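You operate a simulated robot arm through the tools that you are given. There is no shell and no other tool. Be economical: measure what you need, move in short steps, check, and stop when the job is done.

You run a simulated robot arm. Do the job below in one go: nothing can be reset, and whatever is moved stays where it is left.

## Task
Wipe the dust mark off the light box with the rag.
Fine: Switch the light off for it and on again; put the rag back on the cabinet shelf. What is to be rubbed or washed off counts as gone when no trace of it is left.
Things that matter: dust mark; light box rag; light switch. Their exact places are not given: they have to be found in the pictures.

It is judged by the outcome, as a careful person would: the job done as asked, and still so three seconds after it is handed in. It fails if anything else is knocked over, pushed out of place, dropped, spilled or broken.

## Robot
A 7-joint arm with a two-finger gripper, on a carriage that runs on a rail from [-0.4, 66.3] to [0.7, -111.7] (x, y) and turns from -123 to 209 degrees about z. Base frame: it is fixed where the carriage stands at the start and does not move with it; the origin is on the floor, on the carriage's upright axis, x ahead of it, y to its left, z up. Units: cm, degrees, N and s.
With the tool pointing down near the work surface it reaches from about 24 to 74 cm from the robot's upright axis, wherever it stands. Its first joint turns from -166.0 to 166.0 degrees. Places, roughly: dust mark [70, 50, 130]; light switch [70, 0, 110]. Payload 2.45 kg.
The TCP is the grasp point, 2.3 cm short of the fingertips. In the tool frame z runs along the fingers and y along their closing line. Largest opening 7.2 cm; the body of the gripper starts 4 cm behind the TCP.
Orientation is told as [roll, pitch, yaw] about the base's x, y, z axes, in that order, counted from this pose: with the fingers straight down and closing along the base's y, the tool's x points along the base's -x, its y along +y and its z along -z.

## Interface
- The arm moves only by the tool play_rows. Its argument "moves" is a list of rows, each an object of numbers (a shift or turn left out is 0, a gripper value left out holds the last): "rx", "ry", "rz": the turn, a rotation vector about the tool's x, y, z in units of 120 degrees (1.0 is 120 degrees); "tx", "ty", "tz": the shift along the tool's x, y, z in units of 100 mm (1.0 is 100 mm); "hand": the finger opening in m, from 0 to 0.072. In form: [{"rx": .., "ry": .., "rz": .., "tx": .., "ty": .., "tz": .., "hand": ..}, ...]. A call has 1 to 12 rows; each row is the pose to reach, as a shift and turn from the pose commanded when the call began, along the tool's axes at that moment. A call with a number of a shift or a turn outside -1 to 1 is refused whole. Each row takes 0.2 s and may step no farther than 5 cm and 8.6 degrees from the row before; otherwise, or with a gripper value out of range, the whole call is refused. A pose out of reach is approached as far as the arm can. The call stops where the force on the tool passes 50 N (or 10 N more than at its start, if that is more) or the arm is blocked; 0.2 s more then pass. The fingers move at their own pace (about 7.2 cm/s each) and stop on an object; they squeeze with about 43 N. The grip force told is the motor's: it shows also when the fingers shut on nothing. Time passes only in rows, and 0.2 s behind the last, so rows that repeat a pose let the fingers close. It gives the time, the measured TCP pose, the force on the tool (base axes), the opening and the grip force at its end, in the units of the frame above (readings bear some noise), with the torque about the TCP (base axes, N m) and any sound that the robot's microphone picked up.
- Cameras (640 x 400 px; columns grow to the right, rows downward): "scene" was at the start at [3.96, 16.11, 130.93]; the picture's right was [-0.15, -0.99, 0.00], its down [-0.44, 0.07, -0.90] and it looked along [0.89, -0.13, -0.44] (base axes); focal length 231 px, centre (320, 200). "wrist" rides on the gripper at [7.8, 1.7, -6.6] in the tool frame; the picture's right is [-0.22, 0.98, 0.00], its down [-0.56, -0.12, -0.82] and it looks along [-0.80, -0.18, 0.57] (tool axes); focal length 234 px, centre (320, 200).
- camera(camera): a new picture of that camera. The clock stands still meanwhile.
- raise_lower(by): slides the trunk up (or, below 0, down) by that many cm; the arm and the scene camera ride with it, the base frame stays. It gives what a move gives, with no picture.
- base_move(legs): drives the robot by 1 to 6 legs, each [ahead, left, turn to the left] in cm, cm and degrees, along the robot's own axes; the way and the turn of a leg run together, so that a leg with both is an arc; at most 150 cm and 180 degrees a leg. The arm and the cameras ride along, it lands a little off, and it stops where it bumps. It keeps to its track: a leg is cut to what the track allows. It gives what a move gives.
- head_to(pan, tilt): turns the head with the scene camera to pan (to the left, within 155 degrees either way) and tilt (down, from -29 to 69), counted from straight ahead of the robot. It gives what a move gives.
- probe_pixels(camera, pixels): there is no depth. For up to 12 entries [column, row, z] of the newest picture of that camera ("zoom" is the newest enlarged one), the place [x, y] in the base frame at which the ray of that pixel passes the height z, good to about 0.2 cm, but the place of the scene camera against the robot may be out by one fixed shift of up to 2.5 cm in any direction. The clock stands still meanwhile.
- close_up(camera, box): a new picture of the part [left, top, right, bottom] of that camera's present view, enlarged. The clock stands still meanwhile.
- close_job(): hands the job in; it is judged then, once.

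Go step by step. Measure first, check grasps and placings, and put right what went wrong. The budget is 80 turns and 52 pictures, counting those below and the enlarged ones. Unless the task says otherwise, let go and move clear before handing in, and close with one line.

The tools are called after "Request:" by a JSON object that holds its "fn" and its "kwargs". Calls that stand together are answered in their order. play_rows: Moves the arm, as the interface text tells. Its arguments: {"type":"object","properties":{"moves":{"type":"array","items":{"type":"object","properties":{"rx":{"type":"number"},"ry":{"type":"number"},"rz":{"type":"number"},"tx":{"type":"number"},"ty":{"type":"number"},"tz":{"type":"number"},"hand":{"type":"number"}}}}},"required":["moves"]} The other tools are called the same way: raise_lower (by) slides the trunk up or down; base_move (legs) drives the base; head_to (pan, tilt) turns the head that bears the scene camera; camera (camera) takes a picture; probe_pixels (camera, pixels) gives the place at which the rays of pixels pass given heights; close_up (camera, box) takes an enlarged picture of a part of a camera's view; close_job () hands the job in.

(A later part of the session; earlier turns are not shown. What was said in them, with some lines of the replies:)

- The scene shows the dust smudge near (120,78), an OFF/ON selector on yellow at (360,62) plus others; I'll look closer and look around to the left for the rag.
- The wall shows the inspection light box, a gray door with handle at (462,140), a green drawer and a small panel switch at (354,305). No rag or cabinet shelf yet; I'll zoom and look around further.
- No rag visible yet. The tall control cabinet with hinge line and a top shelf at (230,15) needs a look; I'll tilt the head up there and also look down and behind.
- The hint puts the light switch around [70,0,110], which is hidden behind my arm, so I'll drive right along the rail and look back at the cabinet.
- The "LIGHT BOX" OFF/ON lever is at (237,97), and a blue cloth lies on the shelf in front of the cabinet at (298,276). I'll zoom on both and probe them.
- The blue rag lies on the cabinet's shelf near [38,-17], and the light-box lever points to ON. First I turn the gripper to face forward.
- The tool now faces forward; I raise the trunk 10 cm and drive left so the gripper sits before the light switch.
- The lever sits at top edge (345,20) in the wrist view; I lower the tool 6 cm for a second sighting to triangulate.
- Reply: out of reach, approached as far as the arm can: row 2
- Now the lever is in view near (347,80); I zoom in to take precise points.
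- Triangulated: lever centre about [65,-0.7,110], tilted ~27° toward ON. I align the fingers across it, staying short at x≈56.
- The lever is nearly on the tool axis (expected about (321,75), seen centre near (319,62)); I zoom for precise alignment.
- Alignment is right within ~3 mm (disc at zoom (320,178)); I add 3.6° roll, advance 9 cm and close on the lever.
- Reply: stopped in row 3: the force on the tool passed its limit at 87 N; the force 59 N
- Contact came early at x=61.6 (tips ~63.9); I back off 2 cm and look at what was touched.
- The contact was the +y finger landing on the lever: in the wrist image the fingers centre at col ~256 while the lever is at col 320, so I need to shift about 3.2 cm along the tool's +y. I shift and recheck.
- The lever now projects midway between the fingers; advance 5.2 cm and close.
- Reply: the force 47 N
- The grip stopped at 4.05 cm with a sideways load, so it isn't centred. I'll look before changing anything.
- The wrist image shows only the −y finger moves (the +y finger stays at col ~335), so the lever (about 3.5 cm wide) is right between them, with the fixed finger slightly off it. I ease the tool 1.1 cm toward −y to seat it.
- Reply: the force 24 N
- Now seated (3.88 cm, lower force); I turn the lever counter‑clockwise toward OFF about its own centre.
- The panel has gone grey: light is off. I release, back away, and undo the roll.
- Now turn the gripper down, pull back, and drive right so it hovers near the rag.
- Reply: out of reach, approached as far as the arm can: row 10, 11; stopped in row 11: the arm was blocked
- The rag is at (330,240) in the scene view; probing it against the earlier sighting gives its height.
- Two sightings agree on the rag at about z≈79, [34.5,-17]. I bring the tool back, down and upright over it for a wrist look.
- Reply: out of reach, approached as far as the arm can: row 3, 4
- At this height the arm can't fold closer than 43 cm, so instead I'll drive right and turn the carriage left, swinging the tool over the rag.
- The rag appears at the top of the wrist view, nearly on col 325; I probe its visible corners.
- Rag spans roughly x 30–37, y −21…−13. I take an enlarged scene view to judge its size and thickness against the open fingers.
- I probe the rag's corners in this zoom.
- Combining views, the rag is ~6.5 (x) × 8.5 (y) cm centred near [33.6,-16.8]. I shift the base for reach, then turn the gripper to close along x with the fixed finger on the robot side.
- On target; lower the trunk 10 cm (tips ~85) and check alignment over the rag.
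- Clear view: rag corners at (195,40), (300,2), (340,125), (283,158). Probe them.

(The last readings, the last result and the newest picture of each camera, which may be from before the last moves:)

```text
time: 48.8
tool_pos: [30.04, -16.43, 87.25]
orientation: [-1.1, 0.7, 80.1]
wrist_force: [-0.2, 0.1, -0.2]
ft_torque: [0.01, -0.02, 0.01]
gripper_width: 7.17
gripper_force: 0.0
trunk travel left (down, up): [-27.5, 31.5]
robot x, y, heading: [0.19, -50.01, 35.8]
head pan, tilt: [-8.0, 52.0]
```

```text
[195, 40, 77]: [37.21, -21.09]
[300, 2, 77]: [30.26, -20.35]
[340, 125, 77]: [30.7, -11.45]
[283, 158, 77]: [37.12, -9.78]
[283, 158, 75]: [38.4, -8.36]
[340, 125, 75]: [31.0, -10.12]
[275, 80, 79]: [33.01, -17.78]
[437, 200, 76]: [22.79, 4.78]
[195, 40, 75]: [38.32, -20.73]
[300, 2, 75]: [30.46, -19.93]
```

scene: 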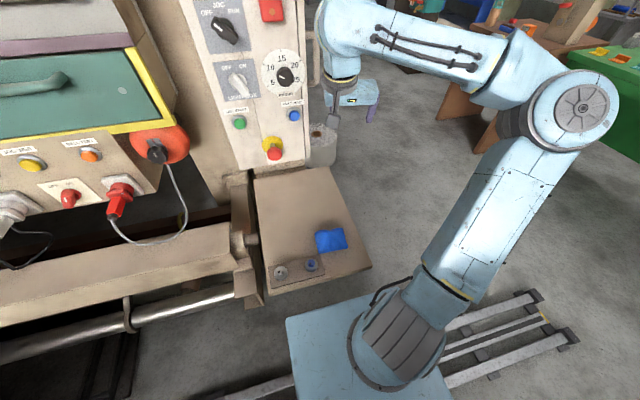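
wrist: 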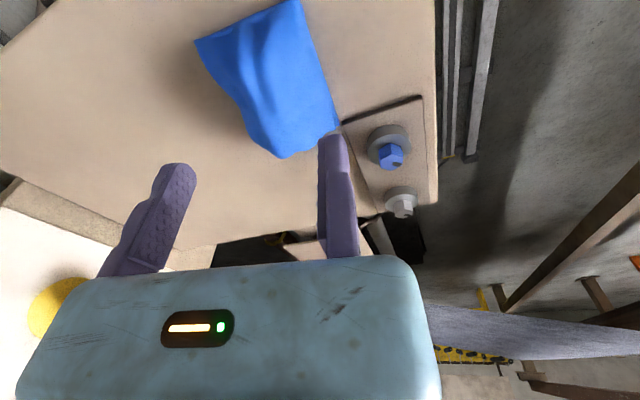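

Rag is ~6.5 cm wide mid-length (x 30.4–36.8). I trim the yaw 6° and descend to tips ≈78, guarded by the force stop.

Request:
{"fn": "play_rows", "kwargs": {"moves": [{"rz": -0.05, "tx": -0.06}, {"rz": -0.05, "tx": -0.06, "tz": 0.2}, {"rz": -0.05, "tx": -0.06, "tz": 0.4}, {"rz": -0.05, "tx": -0.06, "tz": 0.55}, {"rz": -0.05, "tx": -0.06, "tz": 0.65}, {"rz": -0.05, "tx": -0.06, "tz": 0.72}]}}

```text
time: 49.9
tool_pos: [30.27, -15.9, 82.07]
orientation: [-1.4, 0.1, 86.2]
wrist_force: [-1.8, -8.7, 33.1]
ft_torque: [-0.21, 0.09, 0.01]
gripper_width: 7.21
gripper_force: 0.1
trunk travel left (down, up): [-27.5, 31.5]
robot x, y, heading: [0.59, -49.87, 36.3]
head pan, tilt: [-8.0, 52.0]
stopped in row 5: the force on the tool passed its limit at 68 N (the readings are from after the stop); the commanded pose is now the measured one
```

The fixed finger alone touched (contact moment ≈ 0 offset) at the rag's near edge; I lift, shift 0.6 cm toward −x and retry.

Request:
{"fn": "play_rows", "kwargs": {"moves": [{"tz": -0.12}, {"tz": -0.12, "ty": 0.06}, {"tz": 0.05, "ty": 0.06}, {"tz": 0.12, "ty": 0.06}, {"tz": 0.18, "ty": 0.06}, {"tz": 0.24, "ty": 0.06}]}}

```text
time: 51.2
tool_pos: [29.65, -15.82, 80.38]
orientation: [-1.7, -0.3, 86.2]
wrist_force: [-4.1, -12.5, 30.3]
ft_torque: [-0.37, 0.37, 0.17]
gripper_width: 7.19
gripper_force: 0.0
trunk travel left (down, up): [-27.5, 31.5]
robot x, y, heading: [0.47, -50.3, 36.0]
head pan, tilt: [-8.0, 52.0]
stopped in row 6: the force on the tool passed its limit at 60 N (the readings are from after the stop); the commanded pose is now the measured one
```

Tips are now ~1.6 cm deeper around the rag; raise 2 mm and close.

Request:
{"fn": "play_rows", "kwargs": {"moves": [{"tz": -0.03}, {"tz": -0.03, "hand": 0.0}, {"tz": -0.03, "hand": 0.0}, {"tz": -0.03, "hand": 0.0}, {"tz": -0.03, "hand": 0.0}, {"tz": -0.03, "hand": 0.0}]}}

```text
time: 52.6
tool_pos: [29.87, -15.49, 80.44]
orientation: [-1.7, -0.2, 86.2]
wrist_force: [0.6, -0.5, -0.9]
ft_torque: [0.02, 0.02, -0.01]
gripper_width: 6.41
gripper_force: 42.8
trunk travel left (down, up): [-27.5, 31.5]
robot x, y, heading: [0.11, -49.87, 35.9]
head pan, tilt: [-8.0, 52.0]
```

Gripped at 6.41 cm. Lift by trunk 14 cm and verify with the wrist camera.

Request:
{"fn": "raise_lower", "kwargs": {"by": 14}}

Request:
{"fn": "camera", "kwargs": {"camera": "wrist"}}

```text
time: 54.3
tool_pos: [29.87, -15.57, 94.4]
orientation: [-1.6, -0.1, 86.2]
wrist_force: [0.3, 1.0, -0.2]
ft_torque: [-0.03, 0.06, 0.0]
gripper_width: 6.39
gripper_force: 42.9
trunk travel left (down, up): [-41.5, 17.5]
robot x, y, heading: [0.43, -50.34, 36.0]
head pan, tilt: [-8.0, 52.0]
```

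```text
9 pictures are left
```

wrist: 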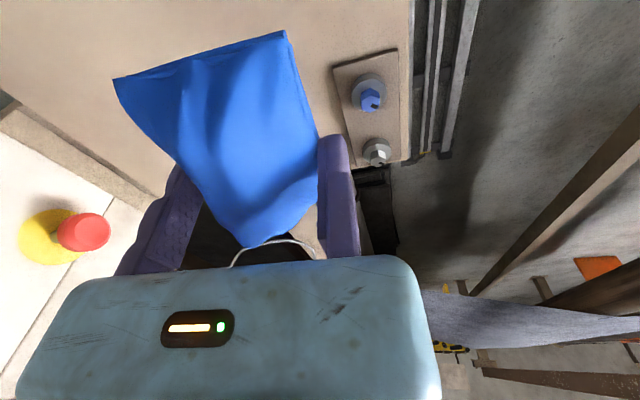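

The rag is held well. I turn the carriage straight (tool clear of the shelf), then lift and square the gripper.

Request:
{"fn": "base_move", "kwargs": {"legs": [[0, 0, -36]]}}

Request:
{"fn": "play_rows", "kwargs": {"moves": [{"tz": -0.15, "rz": 0.06}, {"tz": -0.3, "rz": 0.12}, {"tz": -0.5, "rz": 0.18}, {"tz": -0.65, "rz": 0.24}, {"tz": -0.8, "rz": 0.3}, {"tz": -0.95, "rz": 0.36}, {"tz": -1.0, "rz": 0.417}]}}

Request:
{"fn": "play_rows", "kwargs": {"moves": [{"tz": -0.2, "ty": -0.1, "tx": -0.05}, {"tz": -0.45, "ty": -0.3, "tx": -0.1}, {"tz": -0.7, "ty": -0.5, "tx": -0.1}, {"tz": -0.9, "ty": -0.7, "tx": -0.1}]}}

```text
time: 56.4
tool_pos: [44.36, -39.63, 94.56]
orientation: [-1.6, 0.0, 50.1]
wrist_force: [-0.1, 0.7, -0.8]
ft_torque: [0.03, 0.03, 0.02]
gripper_width: 6.38
gripper_force: 43.5
trunk travel left (down, up): [-41.5, 17.5]
robot x, y, heading: [0.49, -49.91, -0.3]
head pan, tilt: [-8.0, 52.0]
```

```text
time: 58.0
tool_pos: [48.3, -41.2, 104.2]
orientation: [-0.3, -2.3, -0.7]
wrist_force: [0.6, 0.6, -0.5]
ft_torque: [0.03, -0.01, -0.01]
gripper_width: 6.4
gripper_force: 43.3
out of reach, approached as far as the arm can: row 6, 7
trunk travel left (down, up): [-41.5, 17.5]
robot x, y, heading: [0.27, -49.96, -0.5]
head pan, tilt: [-8.0, 52.0]
```

```text
time: 59.0
tool_pos: [52.1, -46.31, 109.81]
orientation: [-0.7, -8.3, 0.2]
wrist_force: [-0.3, 1.4, 0.2]
ft_torque: [0.06, 0.01, 0.0]
gripper_width: 6.4
gripper_force: 43.2
out of reach, approached as far as the arm can: row 1, 2, 3, 4
trunk travel left (down, up): [-41.5, 17.5]
robot x, y, heading: [0.21, -49.61, -0.3]
head pan, tilt: [-8.0, 52.0]
```

Now rotate forward by the remaining ~82°.

Request:
{"fn": "play_rows", "kwargs": {"moves": [{"ry": -0.068}, {"ry": -0.136}, {"ry": -0.204}, {"ry": -0.272}, {"ry": -0.34}, {"ry": -0.408}, {"ry": -0.476}, {"ry": -0.544}, {"ry": -0.612}, {"ry": -0.68}, {"ry": -0.68}]}}

Request:
{"fn": "raise_lower", "kwargs": {"by": 17}}

```text
time: 61.4
tool_pos: [52.11, -46.41, 109.75]
orientation: [-80.9, -89.2, 80.9]
wrist_force: [-0.2, -0.4, 0.0]
ft_torque: [0.02, 0.0, 0.02]
gripper_width: 6.39
gripper_force: 43.0
trunk travel left (down, up): [-41.5, 17.5]
robot x, y, heading: [-0.08, -49.98, -0.2]
head pan, tilt: [-8.0, 52.0]
```

```text
time: 63.3
tool_pos: [51.99, -46.45, 126.7]
orientation: [-78.0, -89.0, 78.2]
wrist_force: [0.2, -0.5, -1.1]
ft_torque: [0.02, 0.01, -0.03]
gripper_width: 6.38
gripper_force: 42.8
trunk travel left (down, up): [-58.5, 0.5]
robot x, y, heading: [0.33, -49.77, -0.4]
head pan, tilt: [-8.0, 52.0]
```

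Everything squared at z 126.7. Drive left so the tool arrives in front of the dust mark, then look.

Request:
{"fn": "base_move", "kwargs": {"legs": [[0, 80, 0]]}}

Request:
{"fn": "head_to", "kwargs": {"pan": 5, "tilt": 30}}

Request:
{"fn": "camera", "kwargs": {"camera": "scene"}}

```text
time: 67.7
tool_pos: [51.57, 32.93, 126.74]
orientation: [-78.0, -89.1, 78.2]
wrist_force: [-0.5, -0.6, -0.4]
ft_torque: [0.03, 0.0, 0.01]
gripper_width: 6.37
gripper_force: 42.9
trunk travel left (down, up): [-58.5, 0.5]
robot x, y, heading: [0.26, 29.06, -0.3]
head pan, tilt: [-8.0, 52.0]
```

```text
time: 68.5
tool_pos: [51.55, 33.02, 126.61]
orientation: [-78.1, -89.1, 78.2]
wrist_force: [0.0, -0.1, -0.7]
ft_torque: [0.01, -0.01, 0.01]
gripper_width: 6.39
gripper_force: 43.3
trunk travel left (down, up): [-58.5, 0.5]
robot x, y, heading: [-0.17, 28.96, 0.1]
head pan, tilt: [5.0, 30.0]
```

```text
8 pictures are left
```

scene: 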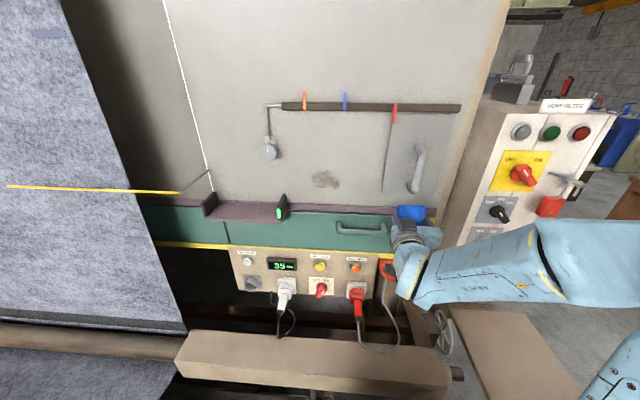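

Dust is at (326,180), ~32×20 px; probe its rays to triangulate with the first picture.

Request:
{"fn": "probe_pixels", "kwargs": {"camera": "scene", "pixels": [[326, 180, 128], [326, 180, 130], [326, 180, 132], [326, 180, 134], [310, 180, 132], [342, 180, 132], [326, 170, 132], [326, 190, 132], [410, 213, 127], [413, 165, 140], [290, 205, 125]]}}

```text
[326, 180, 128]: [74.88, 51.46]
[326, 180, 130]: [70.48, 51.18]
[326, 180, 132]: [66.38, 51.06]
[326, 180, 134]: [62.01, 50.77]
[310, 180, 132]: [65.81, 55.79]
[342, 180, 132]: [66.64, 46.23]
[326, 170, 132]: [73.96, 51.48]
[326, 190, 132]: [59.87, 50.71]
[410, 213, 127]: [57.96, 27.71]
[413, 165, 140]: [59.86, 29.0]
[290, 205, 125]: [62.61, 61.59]
```

Dust is about at [64,52,131] after correcting the scene shift. I drive left 22 cm and raise the tool, then advance partway.

Request:
{"fn": "base_move", "kwargs": {"legs": [[0, 22, 0]]}}

Request:
{"fn": "play_rows", "kwargs": {"moves": [{"tx": -0.25, "tz": 0.1}, {"tx": -0.45, "tz": 0.3}, {"tx": -0.45, "tz": 0.5}]}}

Request:
{"fn": "close_up", "kwargs": {"camera": "scene", "box": [220, 80, 500, 260]}}

```text
time: 70.2
tool_pos: [51.42, 54.73, 126.77]
orientation: [-78.1, -89.2, 78.2]
wrist_force: [-0.1, -0.4, 0.3]
ft_torque: [0.04, -0.02, 0.03]
gripper_width: 6.39
gripper_force: 42.7
trunk travel left (down, up): [-58.5, 0.5]
robot x, y, heading: [-0.27, 50.71, -0.0]
head pan, tilt: [5.0, 30.0]
```

```text
time: 71.0
tool_pos: [56.65, 54.63, 131.25]
orientation: [-74.7, -89.2, 74.6]
wrist_force: [0.3, 0.4, -0.4]
ft_torque: [0.02, 0.02, -0.03]
gripper_width: 6.38
gripper_force: 42.9
trunk travel left (down, up): [-58.5, 0.5]
robot x, y, heading: [-0.15, 51.25, 0.2]
head pan, tilt: [5.0, 30.0]
```

```text
2.22 times, centred on (360, 170) of scene
```

zoom: 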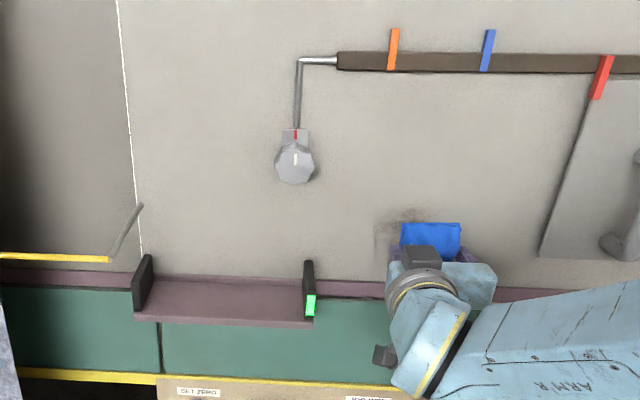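

The rag is about in front of the mark (mark centre zoom ≈(413,222), rag ≈(424,225) after parallax). Shift 1.2 cm left and approach gently.

Request:
{"fn": "play_rows", "kwargs": {"moves": [{"ty": 0.12, "tz": 0.15}, {"ty": 0.12, "tz": 0.25}, {"ty": 0.12, "tz": 0.33}, {"ty": 0.12, "tz": 0.39}, {"ty": 0.12, "tz": 0.43}, {"ty": 0.12, "tz": 0.47}, {"ty": 0.12, "tz": 0.51}, {"ty": 0.12, "tz": 0.55}]}}

```text
time: 72.8
tool_pos: [61.95, 55.94, 131.06]
orientation: [-75.4, -89.1, 75.3]
wrist_force: [-0.4, -0.6, -0.7]
ft_torque: [0.01, -0.02, 0.0]
gripper_width: 6.37
gripper_force: 43.1
trunk travel left (down, up): [-58.5, 0.5]
robot x, y, heading: [-0.24, 50.79, -0.1]
head pan, tilt: [5.0, 30.0]
```

No contact yet at x=61.95; continue in 0.4 cm steps.

Request:
{"fn": "play_rows", "kwargs": {"moves": [{"tz": 0.04}, {"tz": 0.08}, {"tz": 0.12}, {"tz": 0.16}, {"tz": 0.2}, {"tz": 0.24}, {"tz": 0.28}, {"tz": 0.32}, {"tz": 0.36}, {"tz": 0.4}, {"tz": 0.44}, {"tz": 0.48}]}}

```text
time: 74.1
tool_pos: [63.32, 55.9, 131.12]
orientation: [-71.5, -89.0, 71.7]
wrist_force: [-37.8, -5.2, 0.7]
ft_torque: [0.02, -0.31, -1.39]
gripper_width: 6.39
gripper_force: 43.3
trunk travel left (down, up): [-58.5, 0.5]
robot x, y, heading: [-0.1, 50.98, -0.3]
head pan, tilt: [5.0, 30.0]
stopped in row 6: the force on the tool passed its limit at 53 N (the readings are from after the stop); the commanded pose is now the measured one
```

Contact at x=63.3 with the load centred on the rag. I ease off 1.5 mm and wipe in strokes over the upper half.

Request:
{"fn": "play_rows", "kwargs": {"moves": [{"tz": -0.015, "ty": 0.1}, {"tz": -0.015, "ty": 0.2}, {"tz": -0.015, "ty": 0.33}, {"tz": -0.015, "ty": 0.33, "tx": -0.15}, {"tz": -0.015, "ty": 0.15, "tx": -0.15}, {"tz": -0.015, "ty": 0, "tx": -0.15}, {"tz": -0.015, "ty": -0.15, "tx": -0.15}, {"tz": -0.015, "ty": -0.3, "tx": -0.15}, {"tz": -0.015, "ty": -0.4, "tx": -0.15}, {"tz": -0.015, "ty": -0.4, "tx": 0}, {"tz": -0.015, "ty": -0.2, "tx": 0}, {"tz": -0.015, "ty": 0, "tx": 0}]}}

```text
time: 76.7
tool_pos: [63.27, 55.49, 130.84]
orientation: [-56.8, -89.2, 56.7]
wrist_force: [-38.8, -20.7, -1.4]
ft_torque: [0.21, -0.43, -0.31]
gripper_width: 6.36
gripper_force: 43.3
trunk travel left (down, up): [-58.5, 0.5]
robot x, y, heading: [-0.34, 51.2, -0.0]
head pan, tilt: [5.0, 30.0]
```

Strokes ran at ~39 N. Now the lower half and vertical passes.

Request:
{"fn": "play_rows", "kwargs": {"moves": [{"ty": 0.15}, {"ty": 0.33}, {"ty": 0.33, "tx": 0.15}, {"ty": 0.15, "tx": 0.2}, {"ty": 0, "tx": 0.2}, {"ty": -0.2, "tx": 0.2}, {"ty": -0.4, "tx": 0.2}, {"ty": -0.4, "tx": 0}, {"ty": -0.4, "tx": -0.25}, {"ty": -0.2, "tx": -0.3}, {"ty": 0, "tx": -0.3}, {"ty": 0.2, "tx": -0.3}]}}

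Request:
{"fn": "play_rows", "kwargs": {"moves": [{"tz": -0.2}, {"tz": -0.5}, {"tz": -0.9}, {"tz": -0.9, "tx": 0.4}, {"tz": -0.9, "tx": 0.8}]}}

Request:
{"fn": "close_up", "kwargs": {"camera": "scene", "box": [320, 110, 480, 230]}}

```text
time: 77.0
tool_pos: [63.25, 56.26, 130.96]
orientation: [-65.7, -89.0, 65.5]
wrist_force: [-32.6, -9.7, 3.7]
ft_torque: [-0.02, -0.38, 0.0]
gripper_width: 6.4
gripper_force: 43.1
trunk travel left (down, up): [-58.5, 0.5]
robot x, y, heading: [-0.29, 51.16, 0.0]
head pan, tilt: [5.0, 30.0]
stopped in row 1: the force on the tool passed its limit at 69 N (the readings are from after the stop); the commanded pose is now the measured one
```

```text
time: 78.2
tool_pos: [54.59, 56.42, 122.87]
orientation: [-51.4, -89.1, 51.5]
wrist_force: [0.2, -0.8, -0.1]
ft_torque: [0.0, -0.01, -0.01]
gripper_width: 6.38
gripper_force: 42.8
trunk travel left (down, up): [-58.5, 0.5]
robot x, y, heading: [-0.18, 51.05, -0.3]
head pan, tilt: [5.0, 30.0]
```

```text
3.33 times, centred on (400, 170) of scene
```

zoom: 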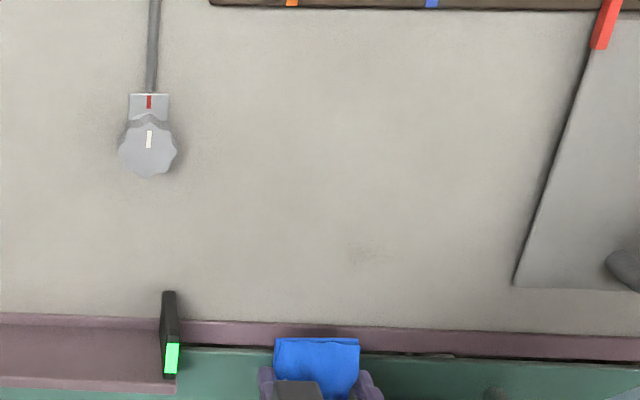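

Nearly gone; a faint trace remains at zoom (365,255), lower-right. I go back pressing there (TCP ≈ [63.2, 52.5, 129]) and wipe again.

Request:
{"fn": "play_rows", "kwargs": {"moves": [{"tx": -0.35, "ty": -0.2}, {"tx": -0.62, "ty": -0.4}, {"tx": -0.62, "ty": -0.4, "tz": 0.3}, {"tx": -0.62, "ty": -0.4, "tz": 0.6}, {"tx": -0.62, "ty": -0.4, "tz": 0.78}, {"tx": -0.62, "ty": -0.4, "tz": 0.82}, {"tx": -0.62, "ty": -0.4, "tz": 0.855}]}}

Request:
{"fn": "play_rows", "kwargs": {"moves": [{"ty": 0.1}, {"ty": 0.2}, {"ty": 0.3}, {"ty": 0.3, "tx": 0.1}, {"ty": 0.2, "tx": 0.12}, {"ty": 0.1, "tx": 0.12}, {"ty": 0, "tx": 0.12}, {"ty": -0.1, "tx": 0.12}, {"ty": -0.2, "tx": 0.12}, {"ty": -0.2, "tx": 0}, {"ty": -0.1}, {"ty": 0}]}}

```text
time: 79.8
tool_pos: [63.37, 52.44, 128.94]
orientation: [-53.6, -88.9, 53.6]
wrist_force: [-2.4, -1.0, 0.0]
ft_torque: [0.01, -0.07, -0.01]
gripper_width: 6.37
gripper_force: 43.0
trunk travel left (down, up): [-58.5, 0.5]
robot x, y, heading: [-0.19, 51.24, -0.1]
head pan, tilt: [5.0, 30.0]
```

```text
time: 82.4
tool_pos: [63.27, 52.6, 128.95]
orientation: [-52.2, -89.1, 52.2]
wrist_force: [0.6, -0.4, -1.5]
ft_torque: [0.02, 0.01, 0.0]
gripper_width: 6.39
gripper_force: 43.0
trunk travel left (down, up): [-58.5, 0.5]
robot x, y, heading: [-0.4, 51.23, -0.2]
head pan, tilt: [5.0, 30.0]
```

Force was almost nil there, so I press 0.6 cm deeper (~25 N) and repeat a wider wipe.

Request:
{"fn": "play_rows", "kwargs": {"moves": [{"tz": 0.06}, {"tz": 0.06, "ty": 0.1}, {"tz": 0.06, "ty": 0.2}, {"tz": 0.06, "ty": 0.2, "tx": -0.1}, {"tz": 0.06, "ty": 0.1, "tx": -0.1}, {"tz": 0.06, "tx": -0.1}, {"tz": 0.06, "ty": -0.1, "tx": -0.1}, {"tz": 0.06, "ty": -0.2, "tx": -0.1}, {"tz": 0.06, "ty": -0.2}, {"tz": 0.06, "ty": -0.2, "tx": 0.1}, {"tz": 0.06, "ty": -0.1, "tx": 0.12}, {"tz": 0.06, "tx": 0.12}]}}

Request:
{"fn": "play_rows", "kwargs": {"moves": [{"ty": 0.1}, {"ty": 0.2}, {"ty": 0.3}, {"ty": 0.3, "tx": -0.1}, {"ty": 0.3, "tx": -0.25}, {"ty": 0.2, "tx": -0.3}, {"ty": 0.1, "tx": -0.3}, {"tx": -0.3}, {"ty": -0.1, "tx": -0.3}, {"ty": -0.1, "tx": -0.15}, {"ty": -0.1}, {}]}}

Request:
{"fn": "play_rows", "kwargs": {"moves": [{"tz": -0.2}, {"tz": -0.5}, {"tz": -0.9}, {"tz": -0.9, "tx": 0.3}, {"tz": -0.9, "tx": 0.6}]}}

Request:
{"fn": "close_up", "kwargs": {"camera": "scene", "box": [350, 130, 470, 220]}}

```text
time: 83.0
tool_pos: [63.41, 52.48, 128.88]
orientation: [-50.7, -88.8, 50.3]
wrist_force: [-36.7, -8.3, 2.6]
ft_torque: [0.14, -0.48, 0.11]
gripper_width: 6.4
gripper_force: 42.9
trunk travel left (down, up): [-58.5, 0.5]
robot x, y, heading: [-0.45, 50.96, -0.2]
head pan, tilt: [5.0, 30.0]
stopped in row 2: the force on the tool passed its limit at 54 N (the readings are from after the stop); the commanded pose is now the measured one
```

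```text
time: 83.3
tool_pos: [63.35, 52.64, 128.88]
orientation: [-54.8, -88.9, 53.7]
wrist_force: [-40.5, -11.9, 7.2]
ft_torque: [0.14, -0.45, 0.15]
gripper_width: 6.36
gripper_force: 43.2
trunk travel left (down, up): [-58.5, 0.5]
robot x, y, heading: [-0.18, 50.77, -0.4]
head pan, tilt: [5.0, 30.0]
stopped in row 1: the force on the tool passed its limit at 55 N (the readings are from after the stop); the commanded pose is now the measured one
```

```text
time: 84.5
tool_pos: [54.6, 52.81, 122.45]
orientation: [-40.9, -88.8, 40.0]
wrist_force: [0.9, -0.4, 0.0]
ft_torque: [0.05, -0.01, 0.01]
gripper_width: 6.36
gripper_force: 42.5
trunk travel left (down, up): [-58.5, 0.5]
robot x, y, heading: [-0.11, 50.88, -0.2]
head pan, tilt: [5.0, 30.0]
```

```text
4.44 times, centred on (410, 175) of scene
```

zoom: 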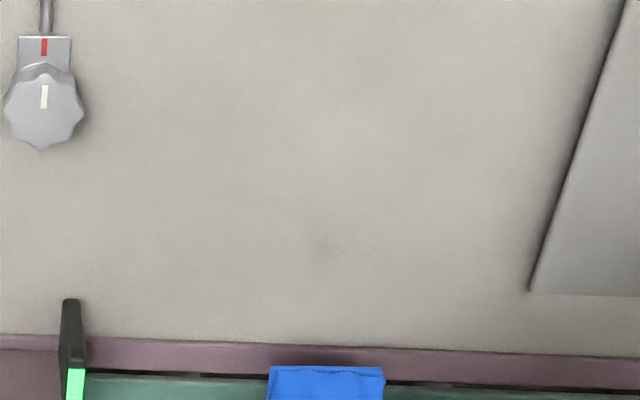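

A faint trace remains at zoom (325,245); probe it and the knob/rag for exact position.

Request:
{"fn": "probe_pixels", "kwargs": {"camera": "zoom", "pixels": [[325, 245, 128], [325, 245, 130], [325, 245, 132], [270, 368, 124], [383, 368, 124], [326, 366, 124], [326, 366, 127]]}}

```text
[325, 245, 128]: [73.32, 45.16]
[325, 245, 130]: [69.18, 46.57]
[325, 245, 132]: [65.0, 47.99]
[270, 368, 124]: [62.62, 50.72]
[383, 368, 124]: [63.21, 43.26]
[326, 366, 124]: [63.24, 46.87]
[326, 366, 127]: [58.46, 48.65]
```

Trace is at about real [66, 47.8, 130], so the rag centre must go there (TCP y≈50.8, z≈130). Approach to light contact.

Request:
{"fn": "play_rows", "kwargs": {"moves": [{"tx": -0.35, "ty": -0.1}, {"tx": -0.75, "ty": -0.2}, {"tx": -0.75, "ty": -0.2, "tz": 0.3}, {"tx": -0.75, "ty": -0.2, "tz": 0.6}, {"tx": -0.75, "ty": -0.2, "tz": 0.78}, {"tx": -0.75, "ty": -0.2, "tz": 0.84}, {"tx": -0.75, "ty": -0.2, "tz": 0.88}, {"tx": -0.75, "ty": -0.2, "tz": 0.9}]}}

Request:
{"fn": "play_rows", "kwargs": {"moves": [{"tz": 0.02, "ty": -0.04}, {"tz": 0.02, "ty": -0.1}, {"tz": 0.02, "ty": -0.17}, {"tz": 0.02, "ty": -0.24}, {"tz": 0.02, "ty": -0.24, "tx": 0.06}, {"tz": 0.02, "ty": -0.17, "tx": 0.1}, {"tz": 0.02, "ty": -0.1, "tx": 0.1}, {"tz": 0.02, "ty": -0.03, "tx": 0.1}, {"tz": 0.02, "ty": 0.05, "tx": 0.1}, {"tz": 0.02, "ty": 0.13, "tx": 0.1}, {"tz": 0.02, "ty": 0.13, "tx": 0}, {"tz": 0.02, "ty": 0.06, "tx": 0}]}}

```text
time: 86.3
tool_pos: [63.37, 50.87, 130.13]
orientation: [-42.6, -88.8, 41.7]
wrist_force: [-44.7, -3.0, -10.2]
ft_torque: [-0.15, -0.24, 0.31]
gripper_width: 6.36
gripper_force: 43.1
trunk travel left (down, up): [-58.5, 0.5]
robot x, y, heading: [-0.12, 50.83, -0.4]
head pan, tilt: [5.0, 30.0]
```

```text
time: 86.8
tool_pos: [63.35, 50.85, 130.18]
orientation: [-40.6, -88.4, 40.3]
wrist_force: [-36.9, -2.1, 2.1]
ft_torque: [0.07, -0.55, 0.19]
gripper_width: 6.37
gripper_force: 42.5
trunk travel left (down, up): [-58.5, 0.5]
robot x, y, heading: [-0.54, 50.61, -0.3]
head pan, tilt: [5.0, 30.0]
stopped in row 2: the force on the tool passed its limit at 57 N (the readings are from after the stop); the commanded pose is now the measured one
```

The moment shows the fixed fingertip, not the rag, now bears the load. I back off and tilt the tool 12° so the rag's upper edge leads, 4 cm lower, then press lightly.

Request:
{"fn": "play_rows", "kwargs": {"moves": [{"tz": -0.25}, {"tz": -0.25, "ry": 0.05, "tx": 0.15}, {"tz": -0.25, "ry": 0.1, "tx": 0.35}, {"tz": -0.22, "ry": 0.1, "tx": 0.38}, {"tz": -0.19, "ry": 0.1, "tx": 0.38}, {"tz": -0.16, "ry": 0.1, "tx": 0.38}, {"tz": -0.13, "ry": 0.1, "tx": 0.38}, {"tz": -0.1, "ry": 0.1, "tx": 0.38}]}}

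```text
time: 88.6
tool_pos: [62.67, 50.81, 126.27]
orientation: [-3.6, -76.6, 3.1]
wrist_force: [-11.0, -0.6, -2.4]
ft_torque: [0.03, -0.31, 0.02]
gripper_width: 6.39
gripper_force: 43.6
trunk travel left (down, up): [-58.5, 0.5]
robot x, y, heading: [-0.34, 50.67, -0.4]
head pan, tilt: [5.0, 30.0]
```

Now the rag's top edge is the contact (3.4 cm above TCP, 11 N). Wipe around the trace with slight extra yaw.

Request:
{"fn": "play_rows", "kwargs": {"moves": [{"rx": -0.025, "tz": 0.015}, {"rx": -0.025, "tz": 0.015, "ty": -0.08}, {"rx": -0.025, "tz": 0.015, "ty": -0.16}, {"rx": -0.025, "tz": 0.015, "ty": -0.25}, {"rx": -0.025, "tz": -0.008, "tx": -0.1, "ty": -0.25}, {"rx": -0.025, "tz": -0.008, "tx": -0.1, "ty": -0.15}, {"rx": -0.025, "tz": -0.008, "tx": -0.1, "ty": -0.05}, {"rx": -0.025, "tz": -0.008, "tx": -0.1, "ty": 0.05}, {"rx": -0.025, "tz": -0.008, "tx": -0.1, "ty": 0.15}, {"rx": -0.025, "tz": 0.015, "ty": 0.15}, {"rx": -0.025, "tz": 0.015, "ty": 0.07}, {"rx": -0.025, "tz": 0.015}]}}

Request:
{"fn": "play_rows", "kwargs": {"moves": [{"ty": -0.07, "tx": 0.04, "tz": 0.012}, {"ty": -0.14, "tx": 0.09, "tz": 0.024}, {"ty": -0.22, "tx": 0.09, "tz": 0.024}, {"ty": -0.22, "tx": 0, "tz": 0.0}, {"ty": -0.22, "tx": -0.1, "tz": -0.024}, {"ty": -0.22, "tx": -0.18, "tz": -0.043}, {"ty": -0.12, "tx": -0.18, "tz": -0.043}, {"ty": -0.02, "tx": -0.18, "tz": -0.043}, {"ty": -0.02, "tx": -0.09, "tz": -0.022}, {"ty": -0.02}, {"ty": -0.1, "tx": 0.09, "tz": 0.024}, {"ty": 0.05, "tx": 0.09, "tz": 0.024}]}}

Request:
{"fn": "play_rows", "kwargs": {"moves": [{"tz": -0.3}, {"tz": -0.7}, {"tz": -0.8, "tx": 0.35}, {"tz": -0.8, "tx": 0.6}]}}

Request:
{"fn": "close_up", "kwargs": {"camera": "scene", "box": [350, 130, 470, 220]}}

```text
time: 91.2
tool_pos: [62.68, 50.72, 126.15]
orientation: [-0.7, -76.6, 3.2]
wrist_force: [-20.1, 7.5, -1.4]
ft_torque: [-0.17, -0.58, -1.05]
gripper_width: 6.37
gripper_force: 43.6
trunk travel left (down, up): [-58.5, 0.5]
robot x, y, heading: [-0.57, 50.95, -0.3]
head pan, tilt: [5.0, 30.0]
```

```text
time: 93.8
tool_pos: [62.77, 51.14, 125.23]
orientation: [-0.1, -76.6, 2.5]
wrist_force: [-13.1, -4.8, -2.6]
ft_torque: [0.25, -0.38, -0.91]
gripper_width: 6.4
gripper_force: 43.3
trunk travel left (down, up): [-58.5, 0.5]
robot x, y, heading: [-0.2, 50.6, -0.2]
head pan, tilt: [5.0, 30.0]
```

```text
time: 94.8
tool_pos: [53.81, 50.65, 121.18]
orientation: [-0.8, -76.7, 3.2]
wrist_force: [-0.4, -1.0, -1.4]
ft_torque: [0.04, -0.02, 0.02]
gripper_width: 6.37
gripper_force: 43.5
trunk travel left (down, up): [-58.5, 0.5]
robot x, y, heading: [-0.62, 50.71, -0.0]
head pan, tilt: [5.0, 30.0]
```

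```text
4.44 times, centred on (410, 175) of scene
```

zoom: 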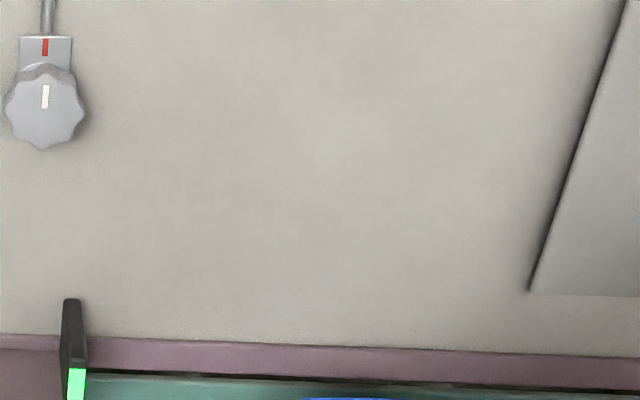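

The trace looks gone. For safety I make one more broader pass over the mark's area before leaving.

Request:
{"fn": "play_rows", "kwargs": {"moves": [{"tz": 0.1, "tx": -0.3}, {"tz": 0.1, "tx": -0.6}, {"tz": 0.5, "tx": -0.6}, {"tz": 0.7, "tx": -0.65}, {"tz": 0.78, "tx": -0.65}, {"tz": 0.81, "tx": -0.65}, {"tz": 0.81, "tx": -0.65, "ty": -0.1}, {"tz": 0.81, "tx": -0.65, "ty": -0.2}, {"tz": 0.79, "tx": -0.75, "ty": -0.2}, {"tz": 0.79, "tx": -0.75, "ty": -0.1}, {"tz": 0.79, "tx": -0.75, "ty": 0.0}, {"tz": 0.79, "tx": -0.75, "ty": 0.1}]}}

Request:
{"fn": "play_rows", "kwargs": {"moves": [{"ty": 0.1}, {"ty": 0.2}, {"ty": 0.3}, {"ty": 0.4}, {"ty": 0.4, "tx": -0.1, "tz": -0.024}, {"ty": 0.3, "tx": -0.15, "tz": -0.036}, {"ty": 0.2, "tx": -0.15, "tz": -0.036}, {"ty": 0.1, "tx": -0.15, "tz": -0.036}, {"ty": 0, "tx": -0.15, "tz": -0.036}, {"ty": -0.1, "tx": -0.15, "tz": -0.036}, {"ty": -0.2, "tx": -0.15, "tz": -0.036}, {"ty": -0.2}]}}

Request:
{"fn": "play_rows", "kwargs": {"moves": [{"tz": -0.3}, {"tz": -0.7}, {"tz": -0.9, "tx": 0.1}, {"tz": -0.9, "tx": 0.1, "ry": -0.05}, {"tz": -0.9, "tx": 0.1, "ry": -0.1}]}}

```text
time: 97.4
tool_pos: [62.88, 52.27, 126.76]
orientation: [-0.8, -76.7, 3.4]
wrist_force: [-10.7, -4.5, 1.0]
ft_torque: [0.06, -0.41, -0.79]
gripper_width: 6.41
gripper_force: 43.2
trunk travel left (down, up): [-58.5, 0.5]
robot x, y, heading: [-0.49, 50.56, -0.2]
head pan, tilt: [5.0, 30.0]
```

```text
time: 100.0
tool_pos: [62.97, 49.97, 126.94]
orientation: [-1.3, -76.9, 3.3]
wrist_force: [-17.3, -3.0, 7.0]
ft_torque: [-0.39, -0.72, -1.15]
gripper_width: 6.38
gripper_force: 42.9
trunk travel left (down, up): [-58.5, 0.5]
robot x, y, heading: [-0.2, 51.18, -0.0]
head pan, tilt: [5.0, 30.0]
```

```text
time: 101.2
tool_pos: [54.14, 49.92, 127.68]
orientation: [-7.4, -88.7, 9.9]
wrist_force: [0.0, 0.1, 0.1]
ft_torque: [0.02, 0.03, 0.01]
gripper_width: 6.38
gripper_force: 42.5
trunk travel left (down, up): [-58.5, 0.5]
robot x, y, heading: [-0.31, 50.94, -0.1]
head pan, tilt: [5.0, 30.0]
```

Drive back right to y≈−50 with the rag, lower the trunk 17, and turn the gripper down.

Request:
{"fn": "base_move", "kwargs": {"legs": [[0, -101, 0]]}}

Request:
{"fn": "raise_lower", "kwargs": {"by": -17}}

Request:
{"fn": "play_rows", "kwargs": {"moves": [{"ry": 0.068}, {"ry": 0.136}, {"ry": 0.204}, {"ry": 0.272}, {"ry": 0.34}, {"ry": 0.408}, {"ry": 0.476}, {"ry": 0.544}, {"ry": 0.612}, {"ry": 0.67}]}}

```text
time: 106.6
tool_pos: [54.78, -51.1, 127.79]
orientation: [-7.0, -88.6, 9.1]
wrist_force: [0.0, 1.5, -2.4]
ft_torque: [0.03, 0.01, 0.01]
gripper_width: 6.4
gripper_force: 42.9
trunk travel left (down, up): [-58.5, 0.5]
robot x, y, heading: [0.29, -50.03, -0.4]
head pan, tilt: [5.0, 30.0]
```

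```text
time: 108.5
tool_pos: [54.8, -51.29, 110.83]
orientation: [-7.0, -88.7, 9.3]
wrist_force: [0.3, -0.7, -0.6]
ft_torque: [0.01, 0.0, -0.02]
gripper_width: 6.38
gripper_force: 43.4
trunk travel left (down, up): [-41.5, 17.5]
robot x, y, heading: [0.14, -50.27, -0.5]
head pan, tilt: [5.0, 30.0]
```

```text
time: 110.7
tool_pos: [54.84, -51.32, 110.63]
orientation: [-0.2, -8.3, 2.2]
wrist_force: [0.7, -0.2, 0.6]
ft_torque: [0.03, 0.02, -0.01]
gripper_width: 6.4
gripper_force: 42.8
trunk travel left (down, up): [-41.5, 17.5]
robot x, y, heading: [0.56, -49.53, -0.3]
head pan, tilt: [5.0, 30.0]
```

Lower the arm and level it, then yaw to 50° and move to the pre-turn pose.

Request:
{"fn": "play_rows", "kwargs": {"moves": [{"tz": 0.3, "ty": 0.15, "ry": 0.02}, {"tz": 0.6, "ty": 0.35, "ry": 0.045, "tx": 0.05}, {"tz": 0.85, "ty": 0.6, "ry": 0.069, "tx": 0.2}, {"tz": 0.98, "ty": 0.85, "ry": 0.069, "tx": 0.4}]}}

Request:
{"fn": "play_rows", "kwargs": {"moves": [{"rz": -0.06, "tz": 0.15, "tx": 0.1, "ty": 0.05}, {"rz": -0.12, "tz": 0.3, "tx": 0.2, "ty": 0.1}, {"rz": -0.18, "tz": 0.45, "tx": 0.3, "ty": 0.15}, {"rz": -0.24, "tz": 0.58, "tx": 0.4, "ty": 0.2}, {"rz": -0.3, "tz": 0.58, "tx": 0.5, "ty": 0.25}, {"rz": -0.36, "tz": 0.58, "tx": 0.55, "ty": 0.3}, {"rz": -0.4, "tz": 0.58, "tx": 0.6, "ty": 0.3}]}}

```text
time: 111.7
tool_pos: [51.99, -42.69, 100.44]
orientation: [-0.2, 0.0, 2.2]
wrist_force: [0.3, 0.3, 0.0]
ft_torque: [0.02, -0.05, 0.01]
gripper_width: 6.39
gripper_force: 42.8
trunk travel left (down, up): [-41.5, 17.5]
robot x, y, heading: [0.35, -49.93, -0.7]
head pan, tilt: [5.0, 30.0]
```

```text
time: 113.3
tool_pos: [45.75, -40.0, 94.58]
orientation: [-0.1, 0.1, 50.3]
wrist_force: [-0.5, -0.1, -0.9]
ft_torque: [0.03, 0.0, -0.01]
gripper_width: 6.37
gripper_force: 43.6
trunk travel left (down, up): [-41.5, 17.5]
robot x, y, heading: [0.36, -49.64, -0.7]
head pan, tilt: [5.0, 30.0]
```

Turn the carriage left 36° to bring the rag over its old spot.

Request:
{"fn": "base_move", "kwargs": {"legs": [[0, 0, 36.5]]}}

```text
time: 115.4
tool_pos: [31.43, -15.29, 94.62]
orientation: [-0.1, 0.1, 86.1]
wrist_force: [0.7, 0.1, -2.0]
ft_torque: [0.0, 0.01, -0.02]
gripper_width: 6.4
gripper_force: 42.8
trunk travel left (down, up): [-41.5, 17.5]
robot x, y, heading: [-0.08, -49.6, 35.3]
head pan, tilt: [5.0, 30.0]
```

Good (1.5 cm farther from the bolts, fine). Lower the trunk 13 cm, then feel down gently.

Request:
{"fn": "raise_lower", "kwargs": {"by": -12.5}}

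Request:
{"fn": "play_rows", "kwargs": {"moves": [{"tz": 0.03}, {"tz": 0.06}, {"tz": 0.09}, {"tz": 0.12}, {"tz": 0.14}]}}

```text
time: 116.9
tool_pos: [31.33, -15.19, 82.16]
orientation: [-0.1, 0.0, 86.1]
wrist_force: [0.0, -0.2, 0.4]
ft_torque: [0.03, 0.05, 0.02]
gripper_width: 6.39
gripper_force: 42.5
trunk travel left (down, up): [-29.0, 30.0]
robot x, y, heading: [0.28, -49.96, 35.5]
head pan, tilt: [5.0, 30.0]
```

```text
time: 118.1
tool_pos: [31.32, -15.23, 80.62]
orientation: [-0.1, 0.2, 86.1]
wrist_force: [-0.1, -0.4, -0.2]
ft_torque: [-0.01, 0.01, 0.0]
gripper_width: 6.38
gripper_force: 43.5
trunk travel left (down, up): [-29.0, 30.0]
robot x, y, heading: [0.35, -49.66, 35.4]
head pan, tilt: [5.0, 30.0]
```

No contact yet; continue feeling down in small steps.

Request:
{"fn": "play_rows", "kwargs": {"moves": [{"tz": 0.02}, {"tz": 0.04}, {"tz": 0.06}, {"tz": 0.08}, {"tz": 0.1}, {"tz": 0.12}]}}

```text
time: 119.1
tool_pos: [31.23, -15.3, 80.36]
orientation: [-0.4, -0.2, 86.1]
wrist_force: [-3.3, -10.7, 28.2]
ft_torque: [-0.92, 0.18, 0.01]
gripper_width: 6.35
gripper_force: 42.9
trunk travel left (down, up): [-29.0, 30.0]
robot x, y, heading: [0.28, -49.96, 35.2]
head pan, tilt: [5.0, 30.0]
stopped in row 4: the force on the tool passed its limit at 56 N (the readings are from after the stop); the commanded pose is now the measured one
```

Touching the shelf; release and rise straight up.

Request:
{"fn": "play_rows", "kwargs": {"moves": [{"tz": -0.02, "hand": 0.072}, {"tz": -0.02, "hand": 0.072}, {"tz": -0.02, "hand": 0.072, "ty": 0.03}, {"tz": -0.1, "ty": 0.03}, {"tz": -0.3, "ty": 0.03}, {"tz": -0.6, "ty": 0.03}, {"tz": -0.9, "ty": 0.03}]}}

Request:
{"fn": "camera", "kwargs": {"camera": "wrist"}}

```text
time: 120.7
tool_pos: [30.81, -15.26, 89.22]
orientation: [-0.3, -0.2, 86.2]
wrist_force: [-0.3, 0.8, 0.4]
ft_torque: [0.0, -0.01, -0.03]
gripper_width: 7.17
gripper_force: 0.0
trunk travel left (down, up): [-29.0, 30.0]
robot x, y, heading: [0.29, -49.91, 35.2]
head pan, tilt: [5.0, 30.0]
```

```text
3 pictures are left
```

wrist: 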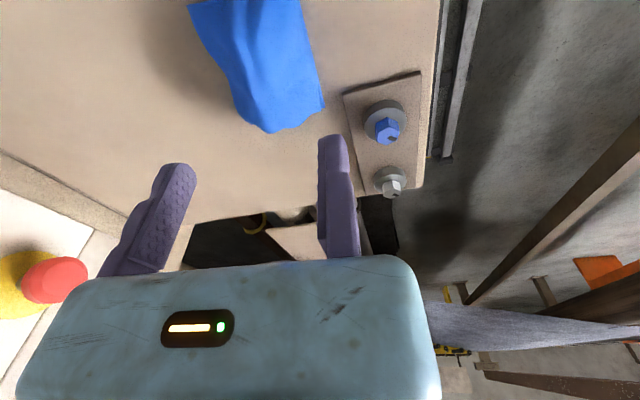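

The rag lies back on the shelf beside the bolts. Now straighten the carriage, raise to switch height and square the gripper.

Request:
{"fn": "raise_lower", "kwargs": {"by": 8.5}}

Request:
{"fn": "base_move", "kwargs": {"legs": [[0, 0, -35.3]]}}

Request:
{"fn": "play_rows", "kwargs": {"moves": [{"rz": 0.06, "tx": -0.1, "ty": -0.1}, {"rz": 0.12, "tx": -0.2, "ty": -0.2, "tz": -0.1}, {"rz": 0.18, "tx": -0.3, "ty": -0.35, "tz": -0.25}, {"rz": 0.24, "tx": -0.4, "ty": -0.5, "tz": -0.4}, {"rz": 0.3, "tx": -0.45, "ty": -0.6, "tz": -0.55}, {"rz": 0.36, "tx": -0.45, "ty": -0.65, "tz": -0.7}, {"rz": 0.42, "tx": -0.45, "ty": -0.65, "tz": -0.8}]}}

```text
time: 122.0
tool_pos: [30.91, -15.37, 97.66]
orientation: [-0.3, 0.0, 86.0]
wrist_force: [-0.1, 0.5, 0.1]
ft_torque: [0.01, -0.03, 0.0]
gripper_width: 7.2
gripper_force: 0.0
trunk travel left (down, up): [-37.5, 21.5]
robot x, y, heading: [0.37, -49.75, 35.5]
head pan, tilt: [5.0, 30.0]
```

```text
time: 124.0
tool_pos: [45.33, -39.48, 97.63]
orientation: [-0.3, -0.1, 50.5]
wrist_force: [0.7, -0.6, -0.3]
ft_torque: [0.01, -0.02, -0.02]
gripper_width: 7.22
gripper_force: 0.0
trunk travel left (down, up): [-37.5, 21.5]
robot x, y, heading: [0.17, -50.11, -0.3]
head pan, tilt: [5.0, 30.0]
```

```text
time: 125.6
tool_pos: [53.08, -40.22, 105.72]
orientation: [-0.1, -0.3, 0.0]
wrist_force: [0.9, 0.4, -0.2]
ft_torque: [0.01, 0.01, 0.0]
gripper_width: 7.2
gripper_force: 0.0
trunk travel left (down, up): [-37.5, 21.5]
robot x, y, heading: [0.23, -49.72, -0.3]
head pan, tilt: [5.0, 30.0]
```

Rotate forward 90°, then drive left 42 cm to the switch.

Request:
{"fn": "play_rows", "kwargs": {"moves": [{"ry": -0.068}, {"ry": -0.136}, {"ry": -0.204}, {"ry": -0.272}, {"ry": -0.34}, {"ry": -0.408}, {"ry": -0.476}, {"ry": -0.544}, {"ry": -0.612}, {"ry": -0.68}, {"ry": -0.748}]}}

Request:
{"fn": "base_move", "kwargs": {"legs": [[0, 41.5, 0]]}}

Request:
{"fn": "play_rows", "kwargs": {"moves": [{"rz": -0.066, "tx": -0.06}, {"rz": -0.131, "tx": -0.12}, {"rz": -0.197, "tx": -0.2}, {"rz": -0.26, "tx": -0.27}]}}

```text
time: 128.0
tool_pos: [53.08, -40.26, 105.67]
orientation: [-136.1, -89.7, 136.2]
wrist_force: [0.5, -0.3, 0.2]
ft_torque: [0.02, 0.01, -0.03]
gripper_width: 7.21
gripper_force: 0.0
trunk travel left (down, up): [-37.5, 21.5]
robot x, y, heading: [0.27, -50.0, -0.1]
head pan, tilt: [5.0, 30.0]
```

```text
time: 130.6
tool_pos: [52.79, 0.99, 105.69]
orientation: [-143.2, -89.9, 143.6]
wrist_force: [-0.2, 0.1, 1.1]
ft_torque: [-0.01, -0.01, 0.01]
gripper_width: 7.23
gripper_force: 0.2
trunk travel left (down, up): [-37.5, 21.5]
robot x, y, heading: [0.2, -8.96, -0.1]
head pan, tilt: [5.0, 30.0]
```

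```text
time: 131.6
tool_pos: [52.86, 0.95, 108.38]
orientation: [-90.2, -58.5, 90.4]
wrist_force: [-0.7, -1.0, -0.1]
ft_torque: [0.0, -0.02, 0.03]
gripper_width: 7.2
gripper_force: 0.0
trunk travel left (down, up): [-37.5, 21.5]
robot x, y, heading: [-0.13, -8.76, -0.0]
head pan, tilt: [5.0, 30.0]
```

Aligned at OFF angle (roll −31°). Fine shift and advance to x≈59, then check with the wrist camera.

Request:
{"fn": "play_rows", "kwargs": {"moves": [{"ty": 0.05, "tx": -0.03, "tz": 0.3}, {"ty": 0.05, "tx": -0.03, "tz": 0.62}]}}

Request:
{"fn": "camera", "kwargs": {"camera": "wrist"}}

```text
time: 132.2
tool_pos: [59.24, 1.45, 108.61]
orientation: [-90.3, -58.7, 90.4]
wrist_force: [-1.4, -0.2, 0.5]
ft_torque: [-0.01, -0.04, -0.04]
gripper_width: 7.21
gripper_force: 0.1
trunk travel left (down, up): [-37.5, 21.5]
robot x, y, heading: [0.17, -8.67, 0.0]
head pan, tilt: [5.0, 30.0]
```

```text
2 pictures are left
```

wrist: 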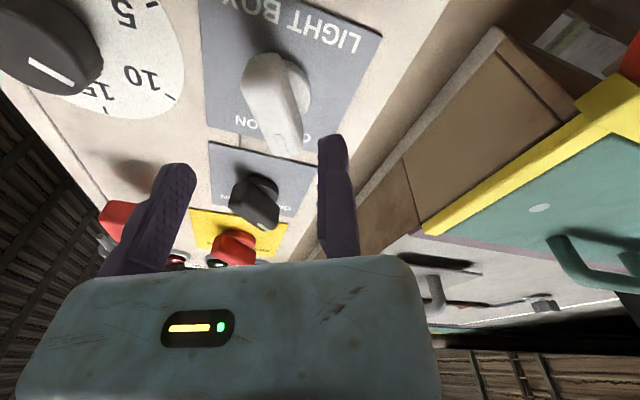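

The view matches the earlier good alignment. Advance, narrow the fingers, seat against the lever and close.

Request:
{"fn": "play_rows", "kwargs": {"moves": [{"tz": 0.2}, {"tz": 0.35}, {"tz": 0.45}, {"tz": 0.52}, {"tz": 0.52, "ty": -0.05, "hand": 0.05}, {"tz": 0.52, "ty": -0.1, "hand": 0.05}, {"tz": 0.52, "ty": -0.1, "hand": 0.0}, {"tz": 0.52, "ty": -0.1, "hand": 0.0}, {"tz": 0.52, "ty": -0.1, "hand": 0.0}]}}

```text
time: 134.2
tool_pos: [64.35, 0.8, 108.96]
orientation: [-90.1, -58.7, 90.4]
wrist_force: [-0.9, 5.8, -6.2]
ft_torque: [0.06, -0.1, 0.49]
gripper_width: 3.99
gripper_force: 45.0
trunk travel left (down, up): [-37.5, 21.5]
robot x, y, heading: [-0.09, -8.95, -0.2]
head pan, tilt: [5.0, 30.0]
```

Gripped with small residual force. Turn clockwise 62° to ON.

Request:
{"fn": "play_rows", "kwargs": {"moves": [{"rz": 0.0667, "tx": -0.026, "ty": -0.002}, {"rz": 0.1333, "tx": -0.052, "ty": -0.007}, {"rz": 0.2, "tx": -0.077, "ty": -0.016}, {"rz": 0.2667, "tx": -0.101, "ty": -0.029}, {"rz": 0.3333, "tx": -0.122, "ty": -0.044}, {"rz": 0.4, "tx": -0.141, "ty": -0.063}, {"rz": 0.4667, "tx": -0.158, "ty": -0.084}, {"rz": 0.5167, "tx": -0.168, "ty": -0.101}]}}

Request:
{"fn": "play_rows", "kwargs": {"moves": [{"hand": 0.06}, {"hand": 0.072}, {"hand": 0.072}, {"tz": -0.3}, {"tz": -0.7}, {"tz": -1.0}]}}

Request:
{"fn": "head_to", "kwargs": {"pan": 18, "tilt": 20}}

Request:
{"fn": "camera", "kwargs": {"camera": "scene"}}

```text
time: 136.0
tool_pos: [64.27, 0.16, 110.59]
orientation: [89.3, -59.1, -89.7]
wrist_force: [-18.7, -31.9, -25.3]
ft_torque: [-0.27, 0.19, 0.02]
gripper_width: 2.18
gripper_force: 44.7
trunk travel left (down, up): [-37.5, 21.5]
robot x, y, heading: [0.45, -8.81, 0.0]
head pan, tilt: [5.0, 30.0]
```

```text
time: 137.4
tool_pos: [54.06, 0.66, 111.01]
orientation: [90.2, -59.3, -90.0]
wrist_force: [0.1, -0.5, 0.1]
ft_torque: [-0.01, -0.02, 0.0]
gripper_width: 7.19
gripper_force: 0.1
trunk travel left (down, up): [-37.5, 21.5]
robot x, y, heading: [-0.04, -8.92, -0.2]
head pan, tilt: [5.0, 30.0]
```

```text
time: 138.2
tool_pos: [54.27, 0.62, 110.91]
orientation: [90.1, -59.4, -89.8]
wrist_force: [-0.1, 0.1, -0.3]
ft_torque: [0.0, -0.03, 0.0]
gripper_width: 7.21
gripper_force: 0.1
trunk travel left (down, up): [-37.5, 21.5]
robot x, y, heading: [0.33, -8.77, -0.1]
head pan, tilt: [18.0, 20.0]
```

```text
1 pictures are left
```

scene: 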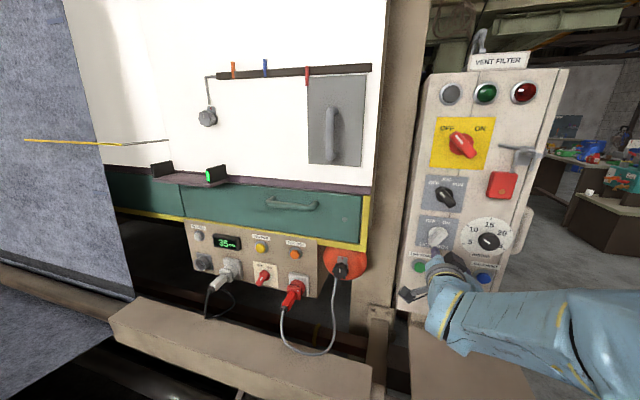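

The panel glows white again and the lever shows ON; one last enlarged check of the panel and switch.

Request:
{"fn": "close_up", "kwargs": {"camera": "scene", "box": [200, 80, 460, 260]}}

```text
2.22 times, centred on (330, 170) of scene
```

zoom: 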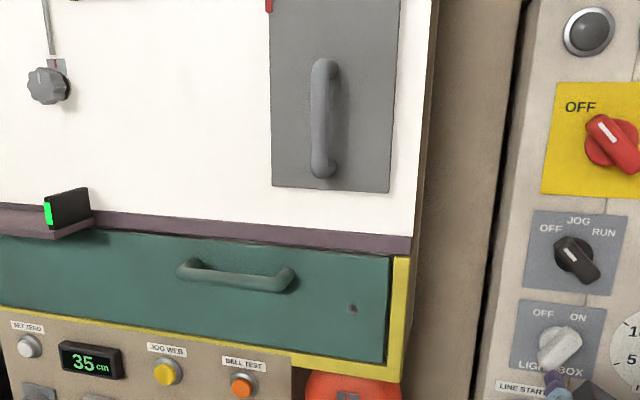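

The panel between (60,100) and (270,200) is clean, the light is on with the lever at ON, the rag is back on the shelf, and the gripper is clear, so I hand in.

Request:
{"fn": "close_job", "kwargs": {}}

```text
The job is handed in.
```

I wiped the dust mark off the light box, and no trace shows in the last picture with the light back on. The light was off while I wiped. The rag is back on the cabinet shelf, about 1.5 cm from where it lay, and the gripper is clear.
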